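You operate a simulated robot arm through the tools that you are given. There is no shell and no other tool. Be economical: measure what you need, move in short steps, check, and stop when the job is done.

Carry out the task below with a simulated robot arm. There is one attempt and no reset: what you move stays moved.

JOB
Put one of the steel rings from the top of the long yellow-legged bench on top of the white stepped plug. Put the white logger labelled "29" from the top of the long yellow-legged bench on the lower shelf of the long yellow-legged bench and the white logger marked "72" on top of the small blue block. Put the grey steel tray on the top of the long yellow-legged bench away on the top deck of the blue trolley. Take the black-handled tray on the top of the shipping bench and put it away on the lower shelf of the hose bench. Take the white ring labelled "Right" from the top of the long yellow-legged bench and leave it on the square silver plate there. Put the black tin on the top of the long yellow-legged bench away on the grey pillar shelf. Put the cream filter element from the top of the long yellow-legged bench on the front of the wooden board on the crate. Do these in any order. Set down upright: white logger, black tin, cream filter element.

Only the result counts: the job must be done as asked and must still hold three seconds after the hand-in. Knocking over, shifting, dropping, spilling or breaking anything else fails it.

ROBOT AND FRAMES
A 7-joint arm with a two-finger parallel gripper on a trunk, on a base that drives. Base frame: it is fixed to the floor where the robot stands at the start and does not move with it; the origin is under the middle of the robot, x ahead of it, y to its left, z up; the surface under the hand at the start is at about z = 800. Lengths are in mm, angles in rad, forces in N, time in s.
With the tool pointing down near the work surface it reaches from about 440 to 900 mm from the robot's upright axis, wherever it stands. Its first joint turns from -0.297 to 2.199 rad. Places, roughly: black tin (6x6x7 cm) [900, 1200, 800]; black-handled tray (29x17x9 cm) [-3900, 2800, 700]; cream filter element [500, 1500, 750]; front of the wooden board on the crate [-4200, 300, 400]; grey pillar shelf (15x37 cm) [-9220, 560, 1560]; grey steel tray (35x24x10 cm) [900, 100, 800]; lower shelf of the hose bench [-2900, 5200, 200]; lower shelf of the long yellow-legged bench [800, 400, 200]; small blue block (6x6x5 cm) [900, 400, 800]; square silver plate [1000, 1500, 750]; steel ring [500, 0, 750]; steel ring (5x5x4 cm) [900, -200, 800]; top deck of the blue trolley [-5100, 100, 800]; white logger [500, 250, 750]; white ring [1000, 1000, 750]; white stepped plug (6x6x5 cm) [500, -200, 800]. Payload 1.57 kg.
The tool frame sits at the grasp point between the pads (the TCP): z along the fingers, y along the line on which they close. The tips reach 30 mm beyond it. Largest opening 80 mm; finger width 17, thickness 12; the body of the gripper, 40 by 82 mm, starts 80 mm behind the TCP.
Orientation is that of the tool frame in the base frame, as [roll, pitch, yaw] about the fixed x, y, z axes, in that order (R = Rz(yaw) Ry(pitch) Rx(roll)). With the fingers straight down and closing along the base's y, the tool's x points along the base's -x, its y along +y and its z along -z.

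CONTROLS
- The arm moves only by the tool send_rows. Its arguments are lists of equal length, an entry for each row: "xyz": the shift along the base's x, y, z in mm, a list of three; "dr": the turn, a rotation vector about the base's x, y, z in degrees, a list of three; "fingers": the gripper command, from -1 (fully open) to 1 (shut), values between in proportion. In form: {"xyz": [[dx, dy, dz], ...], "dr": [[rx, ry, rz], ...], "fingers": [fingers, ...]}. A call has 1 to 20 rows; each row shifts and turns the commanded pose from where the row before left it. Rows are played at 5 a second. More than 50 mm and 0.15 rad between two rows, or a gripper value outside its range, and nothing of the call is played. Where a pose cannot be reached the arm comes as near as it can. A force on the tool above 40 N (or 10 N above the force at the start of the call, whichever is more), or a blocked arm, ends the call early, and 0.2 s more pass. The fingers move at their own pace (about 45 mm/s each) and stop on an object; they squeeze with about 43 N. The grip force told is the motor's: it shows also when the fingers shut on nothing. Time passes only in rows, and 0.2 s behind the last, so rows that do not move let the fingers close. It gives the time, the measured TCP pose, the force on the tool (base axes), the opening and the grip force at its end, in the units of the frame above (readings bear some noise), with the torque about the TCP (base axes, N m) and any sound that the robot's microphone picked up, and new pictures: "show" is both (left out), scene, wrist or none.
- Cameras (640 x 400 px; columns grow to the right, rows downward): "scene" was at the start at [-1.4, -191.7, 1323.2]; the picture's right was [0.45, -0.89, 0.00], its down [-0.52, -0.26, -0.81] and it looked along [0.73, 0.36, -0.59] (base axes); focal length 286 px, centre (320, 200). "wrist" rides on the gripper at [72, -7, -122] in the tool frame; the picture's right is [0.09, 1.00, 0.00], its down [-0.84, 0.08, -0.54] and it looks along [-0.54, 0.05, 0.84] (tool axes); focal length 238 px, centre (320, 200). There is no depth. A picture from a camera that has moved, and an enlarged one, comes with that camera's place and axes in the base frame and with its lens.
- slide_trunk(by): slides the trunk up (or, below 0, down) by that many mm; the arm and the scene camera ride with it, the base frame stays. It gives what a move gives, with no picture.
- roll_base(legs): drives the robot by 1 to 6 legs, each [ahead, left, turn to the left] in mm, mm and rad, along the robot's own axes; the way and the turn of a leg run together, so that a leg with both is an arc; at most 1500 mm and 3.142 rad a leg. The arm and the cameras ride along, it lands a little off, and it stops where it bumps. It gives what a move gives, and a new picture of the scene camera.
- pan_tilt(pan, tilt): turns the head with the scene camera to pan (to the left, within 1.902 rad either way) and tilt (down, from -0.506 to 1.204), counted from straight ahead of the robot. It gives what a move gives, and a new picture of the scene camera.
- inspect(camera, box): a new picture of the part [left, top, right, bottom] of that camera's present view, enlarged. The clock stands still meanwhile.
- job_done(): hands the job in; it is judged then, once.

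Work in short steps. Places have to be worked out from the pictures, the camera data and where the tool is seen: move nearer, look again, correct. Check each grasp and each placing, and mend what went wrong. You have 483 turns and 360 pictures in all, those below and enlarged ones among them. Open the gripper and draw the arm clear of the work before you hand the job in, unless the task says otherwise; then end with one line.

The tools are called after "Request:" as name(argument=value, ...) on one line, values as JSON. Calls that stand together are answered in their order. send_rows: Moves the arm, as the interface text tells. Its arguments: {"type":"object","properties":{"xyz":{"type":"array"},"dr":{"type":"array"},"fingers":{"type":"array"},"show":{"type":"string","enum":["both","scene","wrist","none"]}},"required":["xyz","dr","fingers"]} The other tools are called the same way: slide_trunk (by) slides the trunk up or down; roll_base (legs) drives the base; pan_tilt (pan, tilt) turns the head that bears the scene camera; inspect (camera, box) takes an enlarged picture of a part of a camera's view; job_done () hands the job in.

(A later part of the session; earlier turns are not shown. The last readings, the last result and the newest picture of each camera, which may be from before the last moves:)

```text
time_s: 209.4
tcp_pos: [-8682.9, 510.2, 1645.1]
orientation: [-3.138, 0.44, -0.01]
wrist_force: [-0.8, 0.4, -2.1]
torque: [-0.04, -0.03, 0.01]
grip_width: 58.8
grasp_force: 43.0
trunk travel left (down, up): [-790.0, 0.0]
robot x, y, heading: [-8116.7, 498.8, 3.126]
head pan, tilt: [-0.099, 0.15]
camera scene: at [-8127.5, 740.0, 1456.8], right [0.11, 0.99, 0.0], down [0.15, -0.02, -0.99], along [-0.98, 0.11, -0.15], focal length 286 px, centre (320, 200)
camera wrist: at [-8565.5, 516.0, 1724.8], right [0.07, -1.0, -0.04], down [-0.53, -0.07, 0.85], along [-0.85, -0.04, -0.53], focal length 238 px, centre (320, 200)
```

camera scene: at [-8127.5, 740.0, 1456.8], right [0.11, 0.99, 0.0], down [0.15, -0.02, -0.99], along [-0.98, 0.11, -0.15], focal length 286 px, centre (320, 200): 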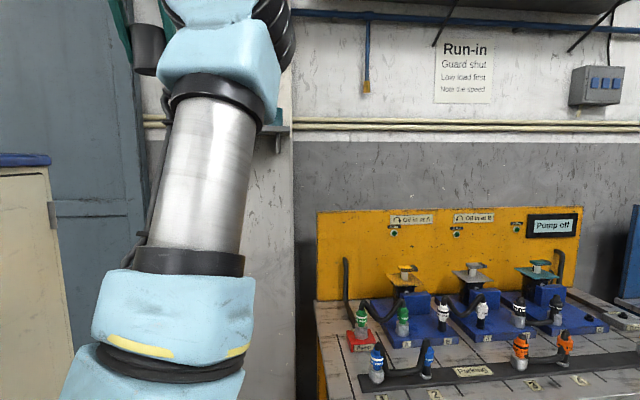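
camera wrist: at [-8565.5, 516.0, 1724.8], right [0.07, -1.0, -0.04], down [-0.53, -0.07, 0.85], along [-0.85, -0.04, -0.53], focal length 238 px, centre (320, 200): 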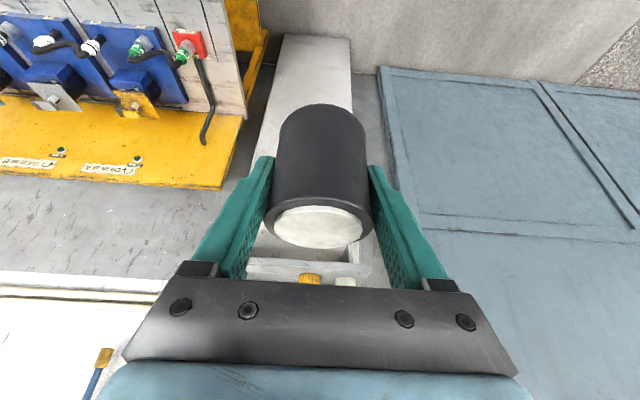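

Shelf is visible behind the hand. I zoom in on it.

Request:
inspect(camera="wrist", box=[220, 230, 400, 300])

Request:
inspect(camera="scene", box=[120, 0, 320, 200])

```text
3.56 times, centred on (310, 265) of wrist
camera zoom: at [-8565.5, 516.0, 1724.8], right [0.07, -1.0, -0.04], down [-0.53, -0.07, 0.85], along [-0.85, -0.04, -0.53], focal length 848 px, centre (356, -31)
```

zoom: 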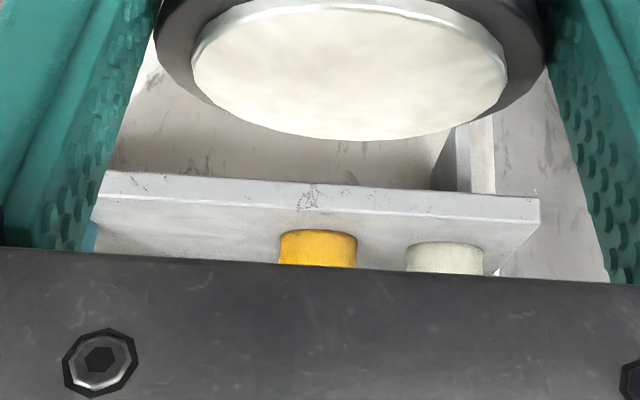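

```text
2.00 times, centred on (220, 100) of scene
camera zoom: at [-8127.5, 740.0, 1456.8], right [0.11, 0.99, 0.0], down [0.15, -0.02, -0.99], along [-0.98, 0.11, -0.15], focal length 572 px, centre (520, 400)
```

zoom: 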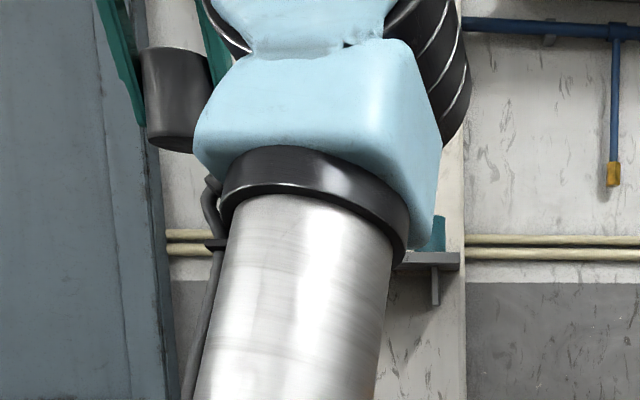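

I move closer (robot to about (-8370,450)) to see the shelf items better.

Request:
roll_base(legs=[[245, 45, 0.012]])

Request:
send_rows(xyz=[[-20, -20, 35], [-20, -20, 35]], dr=[[0, 0, 0], [0, 0, 0]], fingers=[1, 1], show="wrist")

```text
time_s: 211.2
tcp_pos: [-8924.5, 456.5, 1643.7]
orientation: [-3.14, 0.442, 0.006]
wrist_force: [0.6, -1.5, -1.8]
torque: [0.01, 0.02, 0.0]
grip_width: 58.8
grasp_force: 42.9
trunk travel left (down, up): [-790.0, 0.0]
robot x, y, heading: [-8356.4, 458.1, -3.14]
head pan, tilt: [-0.099, 0.15]
camera scene: at [-8373.6, 694.0, 1456.9], right [0.1, 1.0, 0.0], down [0.15, -0.01, -0.99], along [-0.98, 0.1, -0.15], focal length 286 px, centre (320, 200)
```

scene: 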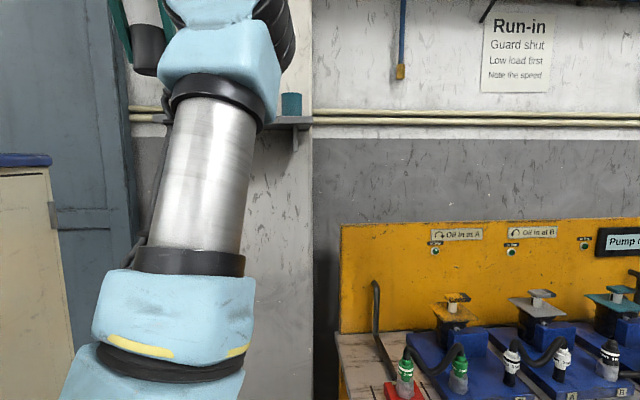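

```text
time_s: 211.8
tcp_pos: [-8940.4, 427.6, 1676.3]
orientation: [3.134, 0.442, 0.023]
wrist_force: [-3.5, 7.4, -3.1]
torque: [-0.47, -0.27, 0.24]
grip_width: 58.9
grasp_force: 42.9
out of reach, approached as far as the arm can: row 1, 2
trunk travel left (down, up): [-790.0, 0.0]
robot x, y, heading: [-8359.6, 455.8, -3.145]
head pan, tilt: [-0.099, 0.15]
camera wrist: at [-8823.1, 437.6, 1755.4], right [0.11, -0.99, -0.03], down [-0.52, -0.08, 0.85], along [-0.85, -0.07, -0.53], focal length 238 px, centre (320, 200)
```

wrist: 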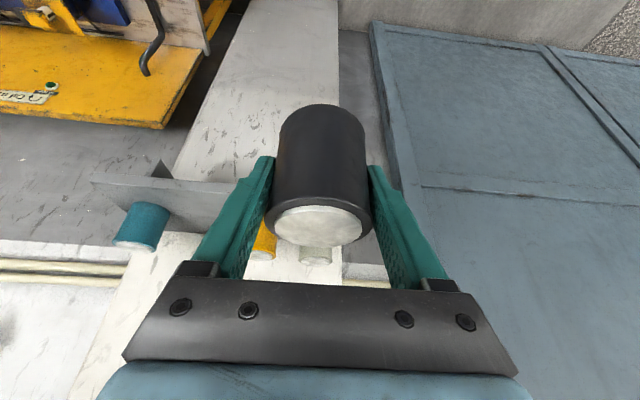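

Out of reach that high; I lower a bit back into comfortable range and look again.

Request:
send_rows(xyz=[[15, 0, -35], [0, 0, 0]], dr=[[0, 0, 0], [0, 0, 0]], fingers=[1, 1], show="wrist")

Request:
inspect(camera="wrist", box=[80, 160, 360, 300])

```text
time_s: 212.4
tcp_pos: [-8927.1, 428.9, 1638.4]
orientation: [-3.14, 0.443, 0.005]
wrist_force: [0.2, -0.5, -1.9]
torque: [0.03, -0.01, -0.04]
grip_width: 58.6
grasp_force: 42.9
trunk travel left (down, up): [-790.0, 0.0]
robot x, y, heading: [-8359.4, 457.6, -3.14]
head pan, tilt: [-0.099, 0.15]
camera wrist: at [-8809.5, 436.3, 1718.3], right [0.09, -1.0, -0.04], down [-0.53, -0.08, 0.85], along [-0.85, -0.05, -0.53], focal length 238 px, centre (320, 200)
```

wrist: 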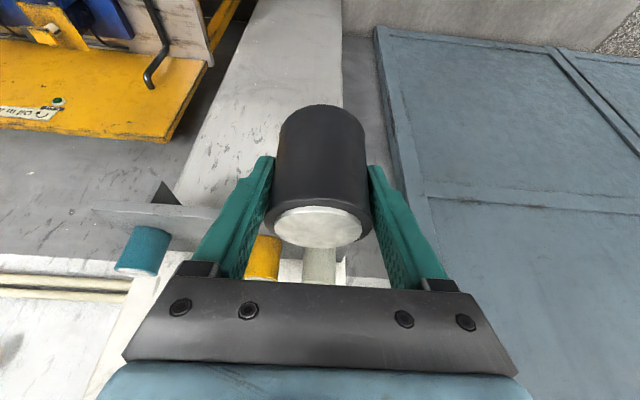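

```text
2.29 times, centred on (220, 230) of wrist
camera zoom: at [-8809.5, 436.3, 1718.3], right [0.09, -1.0, -0.04], down [-0.53, -0.08, 0.85], along [-0.85, -0.05, -0.53], focal length 545 px, centre (549, 131)
```

zoom: 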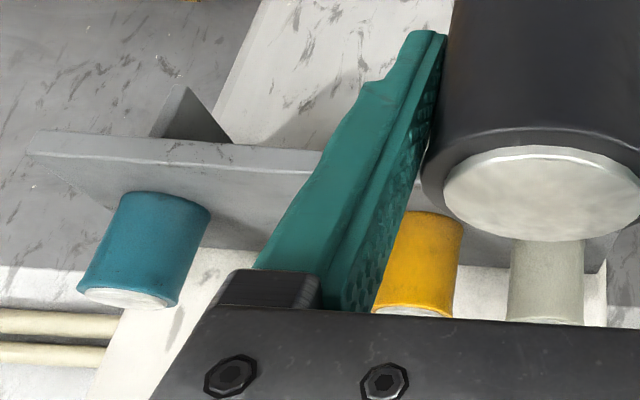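

Now clear: teal tin at y≈701, yellow at y≈501, shelf top z≈1560, front x≈-9144. Free gap centre y≈601. I shift the tool to y=601 first, still in front.

Request:
send_rows(xyz=[[15, 43, -3], [15, 43, -3], [0, 43, -3], [0, 43, -3], [0, 0, 0]], dr=[[0, 0, 0], [0, 0, 0], [0, 0, 0], [0, 0, 0], [0, 0, 0]], fingers=[1, 1, 1, 1, 1], show="none")

Request:
roll_base(legs=[[200, 0, 0]])

Request:
send_rows(xyz=[[0, 0, 0]], dr=[[0, 0, 0]], fingers=[1], show="wrist")

```text
time_s: 213.6
tcp_pos: [-8899.4, 601.4, 1626.4]
orientation: [-3.139, 0.44, 0.004]
wrist_force: [-1.2, 1.3, -1.7]
torque: [-0.04, -0.02, 0.01]
grip_width: 58.7
grasp_force: 43.2
trunk travel left (down, up): [-790.0, 0.0]
robot x, y, heading: [-8359.7, 455.7, -3.139]
head pan, tilt: [-0.099, 0.15]
```

```text
time_s: 215.2
tcp_pos: [-9101.1, 601.7, 1626.3]
orientation: [-3.139, 0.442, 0.002]
wrist_force: [0.4, -0.4, -1.9]
torque: [0.01, -0.02, 0.0]
grip_width: 59.0
grasp_force: 43.2
trunk travel left (down, up): [-790.0, 0.0]
robot x, y, heading: [-8563.7, 456.5, 3.143]
head pan, tilt: [-0.099, 0.15]
camera scene: at [-8576.5, 693.9, 1456.9], right [0.1, 0.99, 0.0], down [0.15, -0.01, -0.99], along [-0.98, 0.1, -0.15], focal length 286 px, centre (320, 200)
```

scene: 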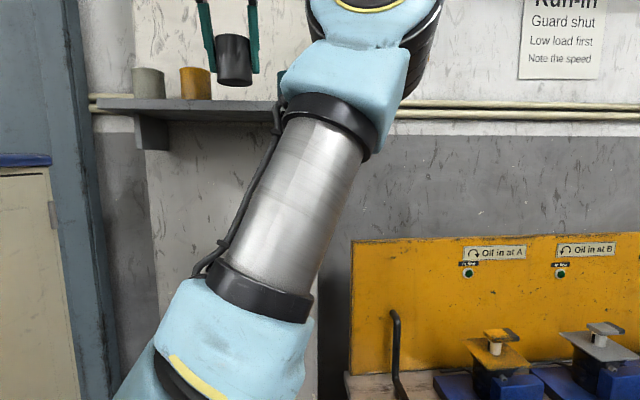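

```text
time_s: 215.6
tcp_pos: [-9101.8, 602.0, 1627.9]
orientation: [-3.138, 0.44, 0.003]
wrist_force: [0.2, 0.4, -2.6]
torque: [0.01, 0.0, -0.02]
grip_width: 58.9
grasp_force: 42.9
trunk travel left (down, up): [-790.0, 0.0]
robot x, y, heading: [-8567.2, 455.8, 3.141]
head pan, tilt: [-0.099, 0.15]
camera wrist: at [-8984.9, 607.5, 1706.3], right [0.08, -1.0, -0.04], down [-0.53, -0.08, 0.85], along [-0.85, -0.05, -0.53], focal length 238 px, centre (320, 200)
```

wrist: 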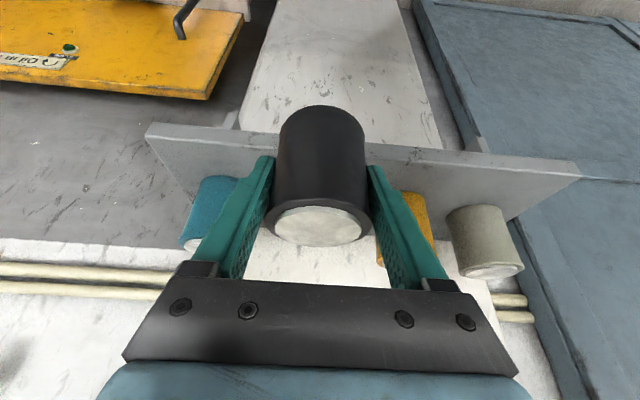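

The tin faces the gap. I push forward with the arm over the shelf.

Request:
send_rows(xyz=[[-38, 0, -2], [-38, 0, -2], [-36, 0, -2], [0, 0, 0]], dr=[[0, 0, 0], [0, 0, 0], [0, 0, 0], [0, 0, 0]], fingers=[1, 1, 1, 1], show="both")

```text
time_s: 216.6
tcp_pos: [-9212.9, 601.5, 1621.7]
orientation: [-3.139, 0.441, 0.003]
wrist_force: [0.1, 0.4, -2.7]
torque: [0.01, 0.0, -0.02]
grip_width: 58.9
grasp_force: 43.0
trunk travel left (down, up): [-790.0, 0.0]
robot x, y, heading: [-8564.8, 455.5, 3.142]
head pan, tilt: [-0.099, 0.15]
camera scene: at [-8577.0, 693.8, 1456.9], right [0.1, 0.99, 0.0], down [0.15, -0.01, -0.99], along [-0.98, 0.1, -0.15], focal length 286 px, centre (320, 200)
camera wrist: at [-9095.6, 606.8, 1700.4], right [0.08, -1.0, -0.04], down [-0.53, -0.08, 0.85], along [-0.85, -0.05, -0.53], focal length 238 px, centre (320, 200)
```

scene: 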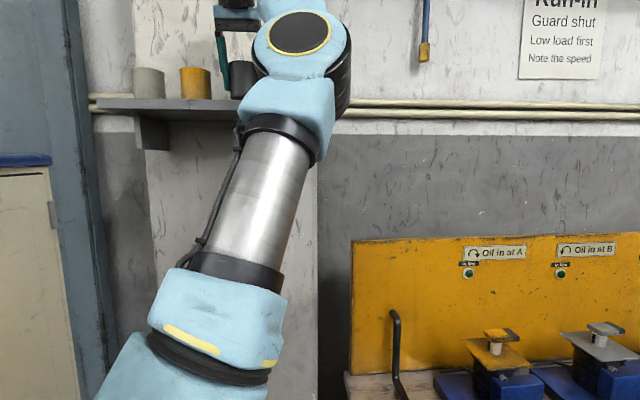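
wrist: 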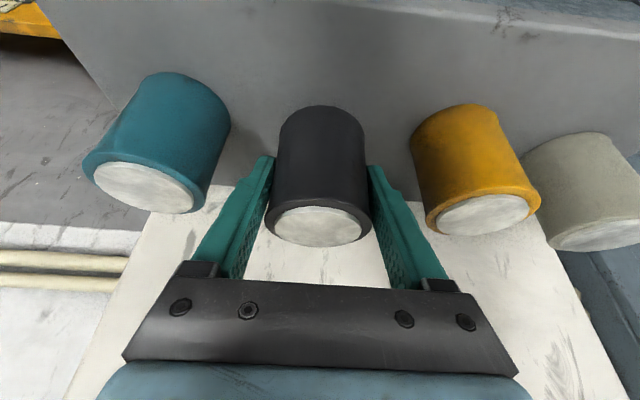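

Perfectly in the gap. I lower until contact.

Request:
send_rows(xyz=[[0, 0, -8], [0, 0, -4], [0, 0, -2], [0, 0, -2], [0, 0, -2], [0, 0, -2]], dr=[[0, 0, 0], [0, 0, 0], [0, 0, 0], [0, 0, 0], [0, 0, 0], [0, 0, 0]], fingers=[1, 1, 1, 1, 1, 1], show="none")

```text
time_s: 218.0
tcp_pos: [-9212.5, 601.5, 1605.1]
orientation: [-3.14, 0.45, 0.0]
wrist_force: [0.2, 4.5, 18.8]
torque: [0.01, -0.5, 0.12]
grip_width: 58.8
grasp_force: 43.4
trunk travel left (down, up): [-790.0, 0.0]
robot x, y, heading: [-8563.9, 455.0, 3.139]
head pan, tilt: [-0.099, 0.15]
stopped in row 6: the force on the tool passed its limit at 42 N (the readings are from after the stop); the commanded pose is now the measured one
```

Contact at 1605. I relieve slightly and open to ~72 mm only.

Request:
send_rows(xyz=[[0, 0, 1], [0, 0, 0], [0, 0, 0], [0, 0, 0], [0, 0, 0], [0, 0, 0]], dr=[[0, 0, 0], [0, 0, 0], [0, 0, 0], [0, 0, 0], [0, 0, 0], [0, 0, 0]], fingers=[1, 1, -0.5, -0.6, -0.8, -0.8], show="wrist")

```text
time_s: 219.4
tcp_pos: [-9214.9, 601.2, 1604.2]
orientation: [-3.139, 0.448, 0.0]
wrist_force: [0.4, 0.2, -0.1]
torque: [-0.02, 0.01, 0.02]
grip_width: 71.8
grasp_force: 0.1
trunk travel left (down, up): [-790.0, 0.0]
robot x, y, heading: [-8563.3, 455.6, 3.137]
head pan, tilt: [-0.099, 0.15]
camera wrist: at [-9096.5, 607.7, 1683.8], right [0.08, -1.0, -0.04], down [-0.52, -0.08, 0.85], along [-0.85, -0.05, -0.52], focal length 238 px, centre (320, 200)
```

wrist: 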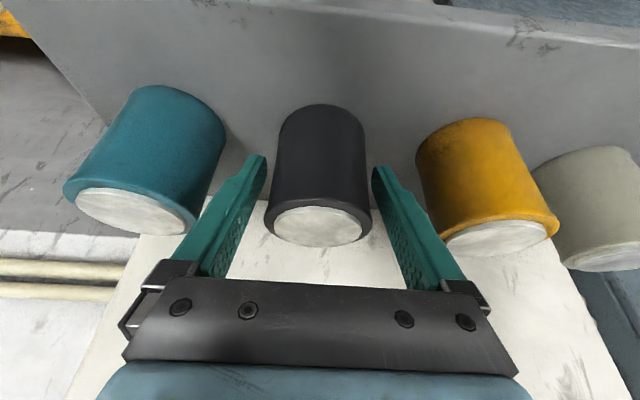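

Tin stands free between the others. I withdraw backward along the tool direction.

Request:
send_rows(xyz=[[20, 0, 15], [40, 0, 10], [45, 0, 5], [45, 0, 0], [45, 0, 0]], dr=[[0, 0, 0], [0, 0, 0], [0, 0, 0], [0, 0, 0], [0, 0, 0]], fingers=[-0.8, -0.8, -0.8, -1, -1], show="wrist")

```text
time_s: 220.6
tcp_pos: [-9031.7, 599.9, 1631.8]
orientation: [-3.139, 0.449, 0.0]
wrist_force: [-0.1, 0.0, -0.2]
torque: [0.01, -0.02, -0.01]
grip_width: 80.0
grasp_force: 0.0
out of reach, approached as far as the arm can: row 5
trunk travel left (down, up): [-790.0, 0.0]
robot x, y, heading: [-8564.9, 455.9, 3.145]
head pan, tilt: [-0.099, 0.15]
camera wrist: at [-8913.5, 606.7, 1710.9], right [0.08, -1.0, -0.04], down [-0.52, -0.08, 0.85], along [-0.85, -0.05, -0.53], focal length 238 px, centre (320, 200)
```

wrist: 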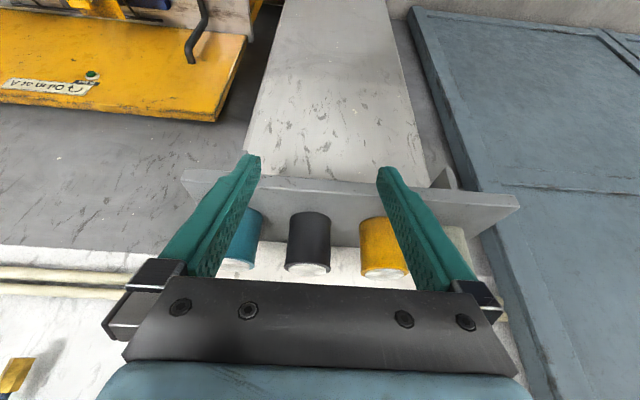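

The tin is placed. I back away, fold the arm to a travel pose with the tool vertical, and head for the shipping bench.

Request:
roll_base(legs=[[-420, 0, 0]])

Request:
send_rows(xyz=[[0, -20, -45], [0, -20, -45], [0, -20, -45], [0, -20, -45], [0, -20, -45], [0, -20, -45], [0, -20, -45], [0, 0, -45], [0, 0, -45], [0, 0, -45]], dr=[[0, 0, 0], [0, 0, 0], [0, 0, 0], [0, 0, 0], [0, 0, 0], [0, 5, 0], [0, 5, 0], [0, 5, 0], [0, 5, 0], [0, 5, 0]], fingers=[-1, -1, -1, -1, -1, -1, -1, -1, -1, -1], show="none")

```text
time_s: 223.2
tcp_pos: [-8608.6, 603.4, 1632.2]
orientation: [-3.141, 0.448, -0.012]
wrist_force: [0.0, 0.4, -0.6]
torque: [-0.02, -0.03, 0.01]
grip_width: 80.1
grasp_force: 0.1
trunk travel left (down, up): [-790.0, 0.0]
robot x, y, heading: [-8142.2, 456.2, 3.127]
head pan, tilt: [-0.099, 0.15]
camera scene: at [-8152.6, 691.0, 1456.9], right [0.11, 0.99, 0.0], down [0.15, -0.02, -0.99], along [-0.98, 0.11, -0.15], focal length 286 px, centre (320, 200)
```

scene: 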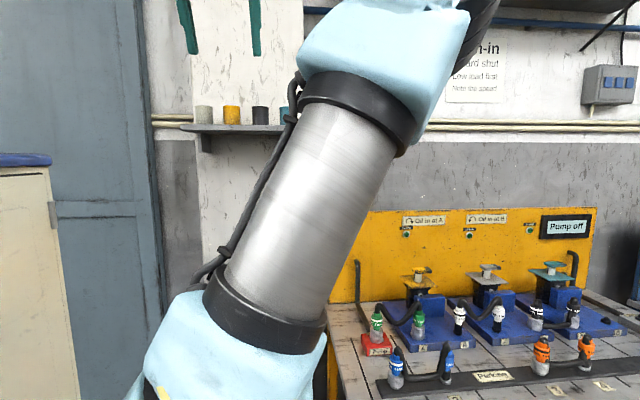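

```text
time_s: 225.6
tcp_pos: [-8654.4, 462.0, 1239.8]
orientation: [3.065, 0.891, -0.107]
wrist_force: [-0.8, -0.3, 0.4]
torque: [-0.01, 0.03, -0.01]
grip_width: 80.0
grasp_force: 0.0
out of reach, approached as far as the arm can: row 1, 9, 10
trunk travel left (down, up): [-790.0, 0.0]
robot x, y, heading: [-8144.3, 453.2, 3.13]
head pan, tilt: [-0.099, 0.15]
stopped in row 10: the arm was blocked; the commanded pose is now the measured one
```

I rotated the wrong way (the robot faces -x now). I rotate back toward vertical.

Request:
send_rows(xyz=[[-10, 0, 0], [-10, 0, 0], [-10, 0, 0], [-5, 0, -5], [-5, 0, -10], [0, 0, -10], [0, 0, -10], [0, 0, -10], [0, 0, -10], [0, 0, -10]], dr=[[0, -5, 0], [0, -5, 0], [0, -5, 0], [0, -5, 0], [0, -5, 0], [0, -5, 0], [0, -5, 0], [0, -5, 0], [0, -5, 0], [0, -5, 0]], fingers=[-1, -1, -1, -1, -1, -1, -1, -1, -1, -1], show="none")

```text
time_s: 226.4
tcp_pos: [-8626.3, 465.7, 1185.6]
orientation: [-3.04, 0.591, 0.144]
wrist_force: [-0.2, 0.1, 0.5]
torque: [0.01, -0.02, 0.0]
grip_width: 79.9
grasp_force: 0.0
trunk travel left (down, up): [-790.0, 0.0]
robot x, y, heading: [-8140.7, 451.3, 3.127]
head pan, tilt: [-0.099, 0.15]
stopped in row 3: the arm was blocked; the commanded pose is now the measured one
```

The arm blocks itself; I extend forward first, then rotate further.

Request:
send_rows(xyz=[[-30, 0, 0], [-30, 0, 0], [-30, 0, 0], [-30, 0, 0]], dr=[[0, 0, 0], [0, 0, 0], [0, 0, 0], [0, 0, 0]], fingers=[-1, -1, -1, -1], show="both")

```text
time_s: 227.4
tcp_pos: [-8756.4, 446.3, 1181.0]
orientation: [-3.018, 0.585, 0.149]
wrist_force: [-0.4, 0.2, -0.6]
torque: [-0.03, 0.01, 0.03]
grip_width: 80.1
grasp_force: 0.1
trunk travel left (down, up): [-790.0, 0.0]
robot x, y, heading: [-8143.3, 453.7, 3.126]
head pan, tilt: [-0.099, 0.15]
camera scene: at [-8151.6, 691.5, 1456.6], right [0.11, 0.99, 0.0], down [0.15, -0.02, -0.99], along [-0.98, 0.11, -0.15], focal length 286 px, centre (320, 200)
camera wrist: at [-8628.5, 458.3, 1243.7], right [0.16, -0.98, -0.15], down [-0.38, -0.2, 0.9], along [-0.91, -0.08, -0.4], focal length 238 px, centre (320, 200)
```

scene: 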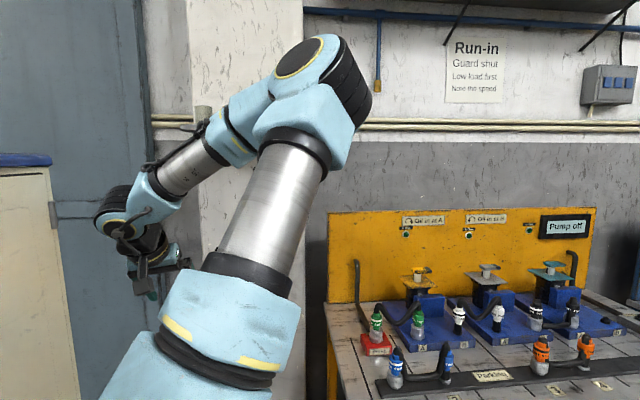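
wrist: 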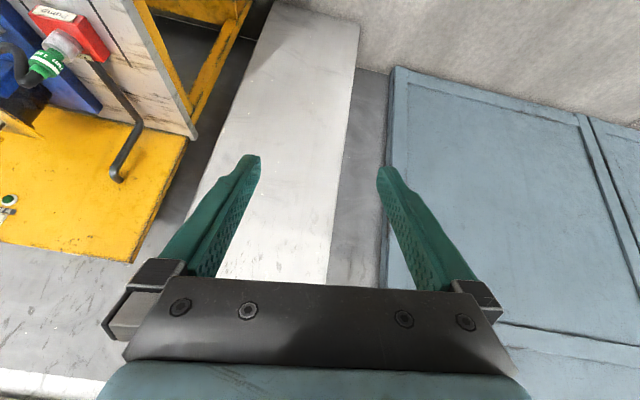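

Request:
send_rows(xyz=[[0, 0, 0], [0, 0, 0], [0, 0, 0], [0, 0, 0], [0, 0, 0], [0, 0, 0], [0, 0, 0], [0, 0, 0]], dr=[[0, 0, -4.7], [0, 0, -4.7], [0, -6.7, 0], [0, -6.7, 0], [0, -6.7, 0], [0, -6.7, 0], [0, -6.7, 0], [-7.1, 0, 0]], fingers=[-1, -1, -1, -1, -1, -1, -1, -1], show="none")

```text
time_s: 229.2
tcp_pos: [-8757.5, 445.3, 1184.1]
orientation: [-3.135, -0.003, -0.011]
wrist_force: [-0.2, -0.5, 0.0]
torque: [0.06, 0.0, 0.0]
grip_width: 79.9
grasp_force: 0.0
trunk travel left (down, up): [-790.0, 0.0]
robot x, y, heading: [-8141.8, 450.8, 3.123]
head pan, tilt: [-0.099, 0.15]
```

Vertical again. I retract, back out, shift to the aisle and turn to face +y, then travel sideways to the shipping bench.

Request:
send_rows(xyz=[[40, 0, 0], [40, 0, 0]], dr=[[0, 0, 0], [0, 0, 0]], fingers=[-1, -1], show="none")

Request:
roll_base(legs=[[-650, 0, 0.018], [0, -1250, 0], [0, 0, -1.57]])

```text
time_s: 229.8
tcp_pos: [-8677.9, 442.8, 1184.5]
orientation: [-3.135, -0.002, -0.012]
wrist_force: [0.1, 0.3, 0.0]
torque: [-0.02, -0.03, 0.05]
grip_width: 80.1
grasp_force: 0.0
trunk travel left (down, up): [-790.0, 0.0]
robot x, y, heading: [-8144.8, 453.3, 3.128]
head pan, tilt: [-0.099, 0.15]
```

```text
time_s: 243.1
tcp_pos: [-7527.2, 2239.8, 1185.4]
orientation: [-3.135, -0.001, -1.546]
wrist_force: [0.8, -0.8, -0.9]
torque: [0.04, 0.01, 0.01]
grip_width: 80.1
grasp_force: 0.0
trunk travel left (down, up): [-790.0, 0.0]
robot x, y, heading: [-7499.4, 1707.1, 1.596]
head pan, tilt: [-0.099, 0.15]
camera scene: at [-7259.5, 1723.6, 1456.9], right [1.0, -0.08, 0.0], down [-0.01, -0.15, -0.99], along [0.08, 0.99, -0.15], focal length 286 px, centre (320, 200)
```

scene: 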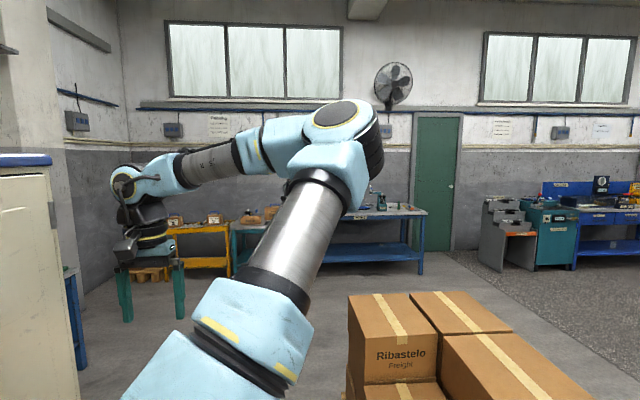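

Boxes stand ahead-right; I move back 150 mm first, then strafe +x.

Request:
roll_base(legs=[[-180, 0, -0.025], [0, -1500, 0], [0, -1500, 0]])

Request:
pan_tilt(pan=0.0, tilt=0.5)

```text
time_s: 259.0
tcp_pos: [-4481.2, 2114.8, 1184.9]
orientation: [-3.134, -0.001, -1.529]
wrist_force: [0.4, -0.5, 0.2]
torque: [0.01, 0.02, -0.02]
grip_width: 79.9
grasp_force: 0.1
trunk travel left (down, up): [-790.0, 0.0]
robot x, y, heading: [-4442.0, 1584.5, 1.609]
head pan, tilt: [-0.099, 0.15]
camera scene: at [-4203.7, 1603.3, 1456.9], right [1.0, -0.06, 0.0], down [-0.01, -0.15, -0.99], along [0.06, 0.99, -0.15], focal length 286 px, centre (320, 200)
```

scene: 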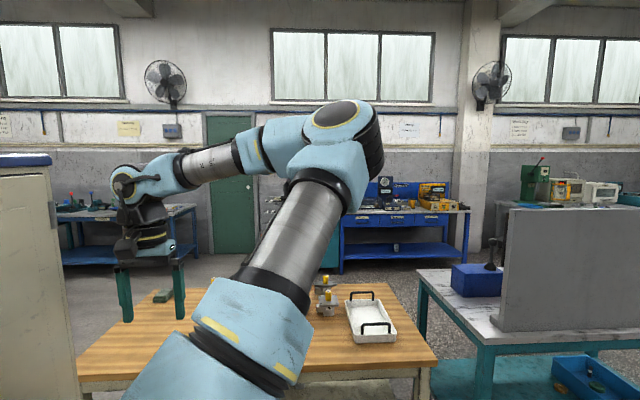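

```text
time_s: 259.8
tcp_pos: [-4481.9, 2114.8, 1184.0]
orientation: [-3.135, -0.002, -1.531]
wrist_force: [-0.6, 0.2, -0.7]
torque: [0.03, 0.01, 0.03]
grip_width: 80.1
grasp_force: 0.0
trunk travel left (down, up): [-790.0, 0.0]
robot x, y, heading: [-4440.2, 1581.9, 1.609]
head pan, tilt: [0.0, 0.499]
camera scene: at [-4212.8, 1601.6, 1424.6], right [1.0, 0.04, 0.0], down [0.02, -0.48, -0.88], along [-0.04, 0.88, -0.48], focal length 286 px, centre (320, 200)
```

scene: 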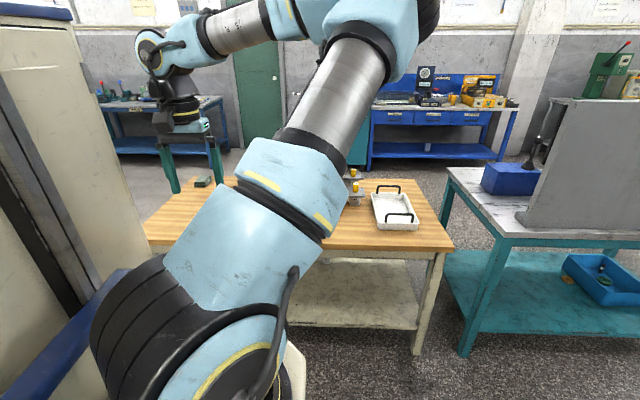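

The white tray's long axis is along y with bail handles at both ends. I move to stand in front of it.

Request:
roll_base(legs=[[0, -500, -0.038], [430, 0, 0]])

Request:
send_rows(xyz=[[0, 25, -40], [0, 25, -40], [0, 25, -30]], dr=[[0, 0, 0], [0, 0, 0], [0, 0, 0]], fingers=[-1, -1, -1], show="wrist")

```text
time_s: 264.9
tcp_pos: [-3930.4, 2544.8, 1184.4]
orientation: [-3.135, 0.0, -1.607]
wrist_force: [0.8, -0.5, 0.1]
torque: [0.0, -0.04, -0.02]
grip_width: 80.1
grasp_force: 0.1
trunk travel left (down, up): [-790.0, 0.0]
robot x, y, heading: [-3931.4, 2008.6, 1.533]
head pan, tilt: [0.0, 0.499]
camera scene: at [-3702.2, 2011.6, 1424.5], right [1.0, -0.04, 0.0], down [-0.02, -0.48, -0.88], along [0.03, 0.88, -0.48], focal length 286 px, centre (320, 200)
```

scene: 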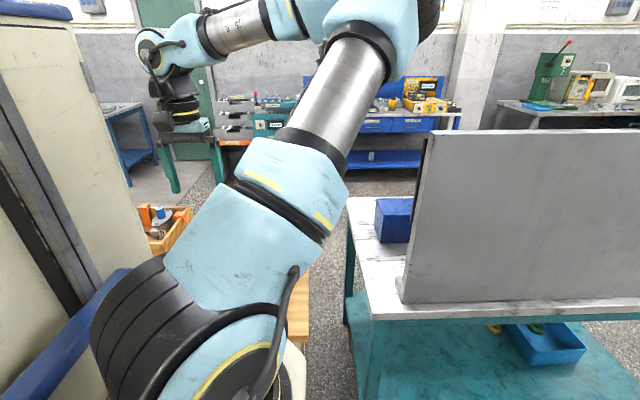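

```text
time_s: 265.7
tcp_pos: [-3928.8, 2620.0, 1071.3]
orientation: [-3.134, 0.001, -1.606]
wrist_force: [0.2, -1.3, 0.1]
torque: [0.02, 0.01, 0.0]
grip_width: 79.8
grasp_force: 0.1
trunk travel left (down, up): [-790.0, 0.0]
robot x, y, heading: [-3932.3, 2010.6, 1.535]
head pan, tilt: [0.0, 0.499]
camera wrist: at [-3925.0, 2548.1, 1194.2], right [-1.0, -0.06, -0.01], down [-0.05, 0.84, 0.54], along [-0.03, 0.54, -0.84], focal length 238 px, centre (320, 200)
```

wrist: 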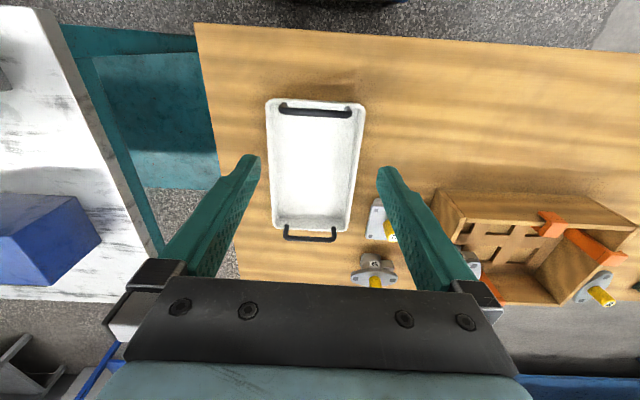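

Request:
inspect(camera="wrist", box=[240, 80, 400, 250])

```text
2.35 times, centred on (320, 165) of wrist
camera zoom: at [-3925.0, 2548.1, 1194.2], right [-1.0, -0.06, -0.01], down [-0.05, 0.84, 0.54], along [-0.03, 0.54, -0.84], focal length 561 px, centre (320, 282)
```

zoom: 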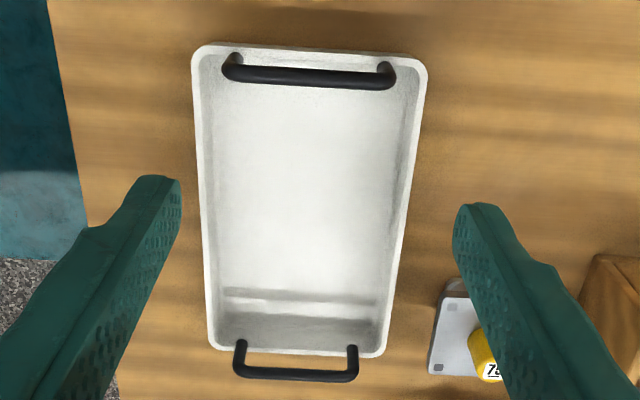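

The tray has thin side walls; I'll grip the +x long wall at its middle (x≈-3837,y≈2772), one finger inside. I move above it, correcting the yaw.

Request:
send_rows(xyz=[[18, 30, -30], [18, 30, -30], [18, 30, -30], [19, 31, -30], [19, 31, -30], [0, 0, -45]], dr=[[0, 0, 2], [0, 0, 0], [0, 0, 0], [0, 0, 0], [0, 0, 0], [0, 0, 0]], fingers=[-1, -1, -1, -1, -1, -1], show="wrist")

```text
time_s: 267.1
tcp_pos: [-3841.3, 2770.4, 878.4]
orientation: [-3.133, -0.001, -1.57]
wrist_force: [-0.1, -0.4, -0.3]
torque: [0.02, -0.01, -0.01]
grip_width: 80.0
grasp_force: 0.1
trunk travel left (down, up): [-790.0, 0.0]
robot x, y, heading: [-3930.8, 2010.6, 1.533]
head pan, tilt: [0.0, 0.499]
camera wrist: at [-3834.3, 2698.4, 1000.6], right [-1.0, -0.09, -0.01], down [-0.08, 0.84, 0.54], along [-0.04, 0.54, -0.84], focal length 238 px, centre (320, 200)
```

wrist: 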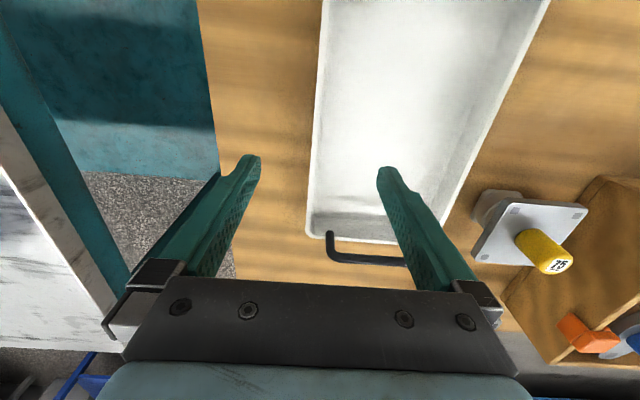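

Wall at x≈-3838 and I am over it. I descend around it.

Request:
send_rows(xyz=[[2, 0, -45], [0, 0, -45], [0, 0, -25]], dr=[[0, 0, 0], [0, 0, 0], [0, 0, 0]], fingers=[-1, -1, -1], show="wrist")

```text
time_s: 267.9
tcp_pos: [-3837.8, 2771.6, 759.6]
orientation: [-3.135, -0.001, -1.572]
wrist_force: [0.5, -0.1, 0.4]
torque: [-0.01, -0.02, -0.01]
grip_width: 80.0
grasp_force: 0.0
trunk travel left (down, up): [-790.0, 0.0]
robot x, y, heading: [-3929.5, 2009.4, 1.528]
head pan, tilt: [0.0, 0.499]
camera wrist: at [-3831.3, 2699.9, 882.9], right [-1.0, -0.09, -0.01], down [-0.08, 0.84, 0.54], along [-0.04, 0.54, -0.84], focal length 238 px, centre (320, 200)
```

wrist: 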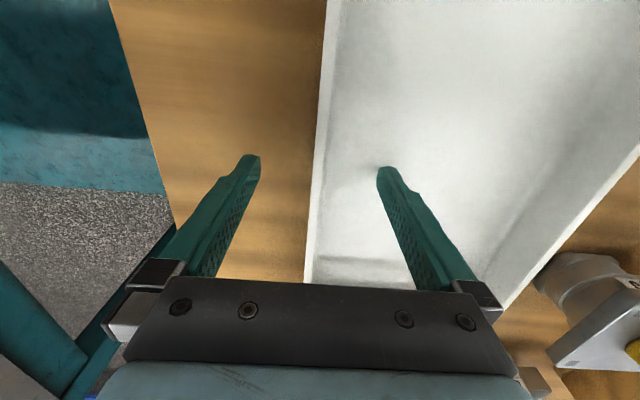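

Request:
send_rows(xyz=[[0, 0, -6], [0, 0, -4], [0, 0, -3]], dr=[[0, 0, 0], [0, 0, 0], [0, 0, 0]], fingers=[-1, -1, -1], show="wrist")

```text
time_s: 268.7
tcp_pos: [-3837.5, 2771.0, 755.3]
orientation: [-3.136, 0.003, -1.573]
wrist_force: [1.7, -7.4, 37.2]
torque: [-0.31, 1.55, 0.52]
grip_width: 78.6
grasp_force: 0.1
trunk travel left (down, up): [-790.0, 0.0]
robot x, y, heading: [-3930.5, 2007.8, 1.534]
head pan, tilt: [0.0, 0.499]
camera wrist: at [-3831.3, 2698.7, 876.7], right [-1.0, -0.09, -0.01], down [-0.08, 0.83, 0.54], along [-0.05, 0.54, -0.84], focal length 238 px, centre (320, 200)
```

wrist: 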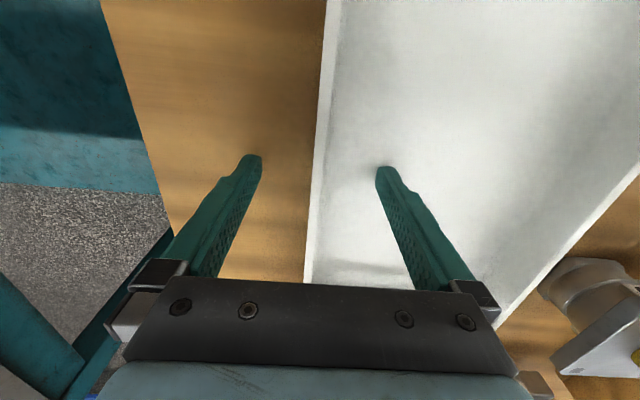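

The inner tip touched the tray floor. I rise ~3 mm off and close on the wall.

Request:
send_rows(xyz=[[1, 0, 11], [0, 0, 0], [0, 0, 0], [0, 0, 0], [0, 0, 0], [0, 0, 0], [0, 0, 0]], dr=[[0, 0, 0], [0, 0, 0], [0, 0, 0], [0, 0, 0], [0, 0, 0], [0, 0, 0], [0, 0, 0]], fingers=[-1, 0, 0.5, 1, 1, 1, 1], show="wrist")

```text
time_s: 270.3
tcp_pos: [-3835.4, 2772.1, 761.7]
orientation: [-3.134, -0.001, -1.572]
wrist_force: [-1.9, 0.7, 0.8]
torque: [-0.08, 0.54, -0.07]
grip_width: 2.6
grasp_force: 23.8
trunk travel left (down, up): [-790.0, 0.0]
robot x, y, heading: [-3933.5, 2009.9, 1.537]
head pan, tilt: [0.0, 0.499]
camera wrist: at [-3829.7, 2699.0, 884.2], right [-1.0, -0.09, -0.01], down [-0.08, 0.84, 0.54], along [-0.04, 0.54, -0.84], focal length 238 px, centre (320, 200)
```

wrist: 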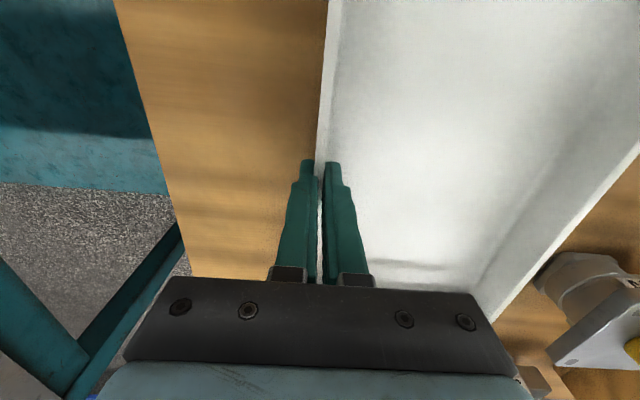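

Wall gripped (2.6 mm). I squeeze a bit longer and lift slightly to test the balance.

Request:
send_rows(xyz=[[0, 0, 0], [0, 0, 0], [0, 0, 8], [0, 0, 10], [0, 0, 10]], dr=[[0, 0, 0], [0, 0, 0], [0, 0, 0], [0, 0, 0], [0, 0, 0]], fingers=[1, 1, 1, 1, 1], show="wrist")

```text
time_s: 271.5
tcp_pos: [-3834.8, 2770.5, 792.2]
orientation: [-3.135, -0.003, -1.572]
wrist_force: [0.1, 0.1, -4.3]
torque: [-0.01, -0.42, 0.01]
grip_width: 2.9
grasp_force: 24.1
trunk travel left (down, up): [-790.0, 0.0]
robot x, y, heading: [-3931.7, 2007.6, 1.531]
head pan, tilt: [0.0, 0.499]
camera wrist: at [-3828.5, 2698.7, 913.5], right [-1.0, -0.09, -0.01], down [-0.08, 0.84, 0.54], along [-0.04, 0.54, -0.84], focal length 238 px, centre (320, 200)
```

wrist: 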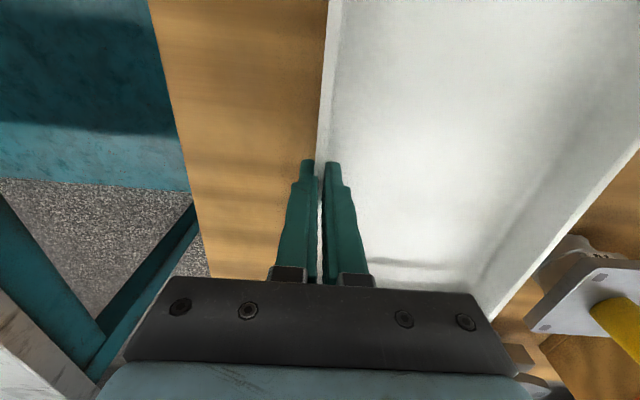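

It holds level (4.3 N). I raise it straight up, then retract.

Request:
send_rows(xyz=[[0, 0, 30], [0, 0, 40], [0, 0, 40], [0, 0, 40], [0, -30, 30], [0, -30, 20], [0, -30, 0], [0, -30, 0]], dr=[[0, 0, 0], [0, 0, 0], [0, 0, 0], [0, 0, 0], [0, 0, 0], [0, 0, 0], [0, 0, 0], [0, 0, 0]], fingers=[1, 1, 1, 1, 1, 1, 1, 1], show="both")

```text
time_s: 273.3
tcp_pos: [-3834.0, 2649.7, 990.0]
orientation: [-3.134, -0.003, -1.572]
wrist_force: [-0.6, 1.1, -4.6]
torque: [-0.03, -0.41, 0.0]
grip_width: 2.8
grasp_force: 24.5
trunk travel left (down, up): [-790.0, 0.0]
robot x, y, heading: [-3932.5, 2009.5, 1.53]
head pan, tilt: [0.0, 0.499]
camera scene: at [-3702.3, 2012.2, 1424.5], right [1.0, -0.04, 0.0], down [-0.02, -0.48, -0.88], along [0.03, 0.88, -0.48], focal length 286 px, centre (320, 200)
camera wrist: at [-3827.5, 2578.1, 1112.9], right [-1.0, -0.09, -0.01], down [-0.08, 0.84, 0.54], along [-0.04, 0.54, -0.84], focal length 238 px, centre (320, 200)
```

scene: 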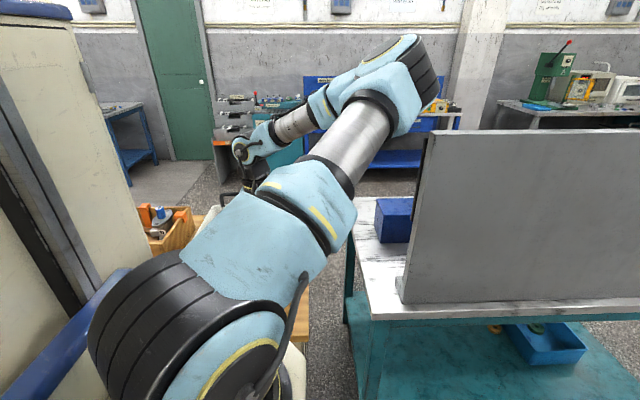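
wrist: 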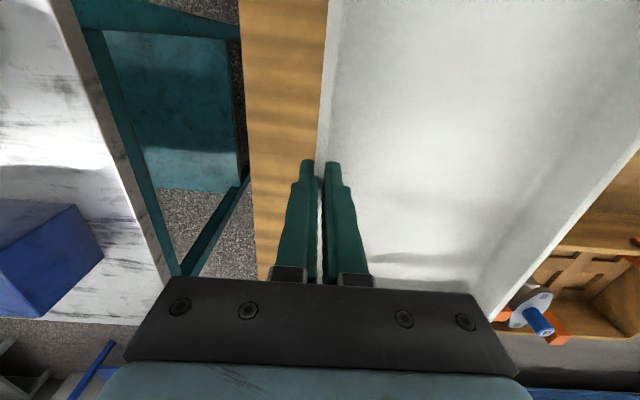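

Tray secured. To reach the hose bench I go around the green table's east end. First back up and turn right.

Request:
roll_base(legs=[[-350, 0, 0], [0, 0, -1.53], [1000, 130, 0], [1200, 0, 0]])

```text
time_s: 289.9
tcp_pos: [-1095.5, 1766.2, 991.3]
orientation: [-3.134, -0.003, -3.084]
wrist_force: [-0.4, -0.7, -4.3]
torque: [-0.4, 0.01, -0.01]
grip_width: 2.8
grasp_force: 24.5
trunk travel left (down, up): [-790.0, 0.0]
robot x, y, heading: [-1741.8, 1828.8, 0.026]
head pan, tilt: [0.0, 0.499]
camera scene: at [-1724.6, 1596.7, 1424.5], right [0.02, -1.0, 0.0], down [-0.48, -0.01, -0.88], along [0.88, 0.02, -0.48], focal length 286 px, centre (320, 200)
```

scene: 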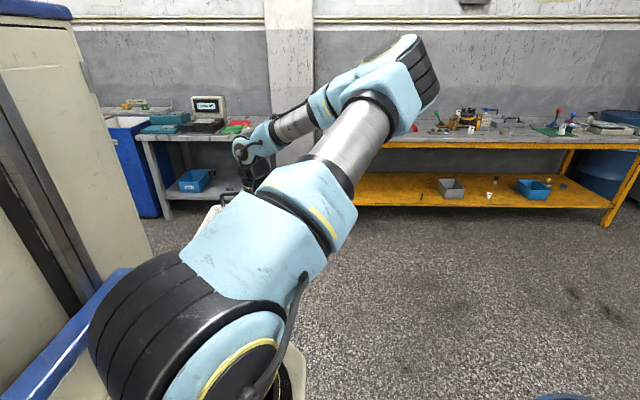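

Request:
roll_base(legs=[[0, 1500, 0], [0, 0, 1.545]])

Request:
pan_tilt(pan=0.0, tilt=0.4)

Request:
pan_tilt(pan=0.6, tilt=0.3)

```text
time_s: 301.0
tcp_pos: [-1672.2, 3970.7, 991.7]
orientation: [-3.134, -0.001, -1.563]
wrist_force: [-0.3, -0.9, -4.7]
torque: [-0.01, -0.38, -0.02]
grip_width: 2.8
grasp_force: 24.0
trunk travel left (down, up): [-790.0, 0.0]
robot x, y, heading: [-1767.4, 3332.9, 1.54]
head pan, tilt: [0.0, 0.499]
camera scene: at [-1536.6, 3332.9, 1424.5], right [1.0, -0.03, 0.0], down [-0.01, -0.48, -0.88], along [0.03, 0.88, -0.48], focal length 286 px, centre (320, 200)
```

scene: 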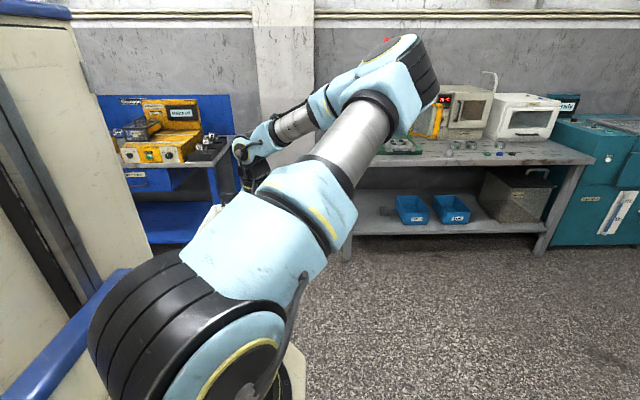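

```text
time_s: 301.7
tcp_pos: [-1672.0, 3968.9, 991.3]
orientation: [-3.134, -0.003, -1.564]
wrist_force: [-0.3, 0.6, -5.4]
torque: [-0.02, -0.38, -0.04]
grip_width: 2.8
grasp_force: 24.8
trunk travel left (down, up): [-790.0, 0.0]
robot x, y, heading: [-1764.5, 3329.4, 1.54]
head pan, tilt: [0.0, 0.4]
camera scene: at [-1536.6, 3334.5, 1433.6], right [1.0, -0.03, 0.0], down [-0.01, -0.39, -0.92], along [0.03, 0.92, -0.39], focal length 286 px, centre (320, 200)
```

scene: 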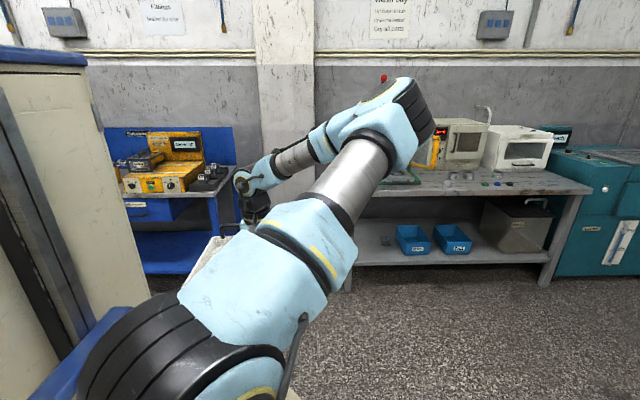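

```text
time_s: 302.7
tcp_pos: [-1671.2, 3969.5, 992.1]
orientation: [-3.134, -0.003, -1.564]
wrist_force: [0.2, -0.1, -4.9]
torque: [0.01, -0.42, 0.03]
grip_width: 2.7
grasp_force: 24.8
trunk travel left (down, up): [-790.0, 0.0]
robot x, y, heading: [-1763.4, 3328.8, 1.537]
head pan, tilt: [0.6, 0.3]
camera scene: at [-1589.7, 3320.6, 1442.9], right [0.84, 0.54, 0.0], down [0.16, -0.25, -0.96], along [-0.52, 0.8, -0.3], focal length 286 px, centre (320, 200)
```

scene: 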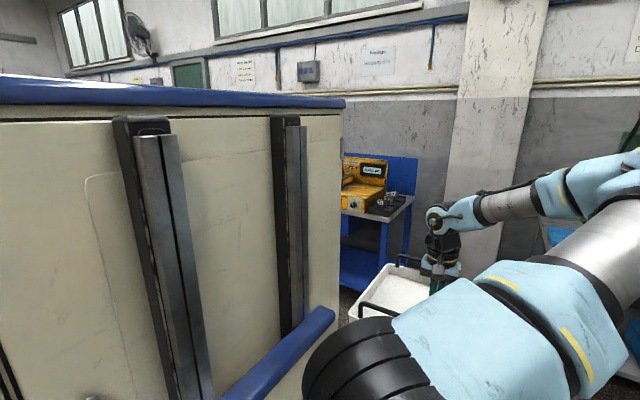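

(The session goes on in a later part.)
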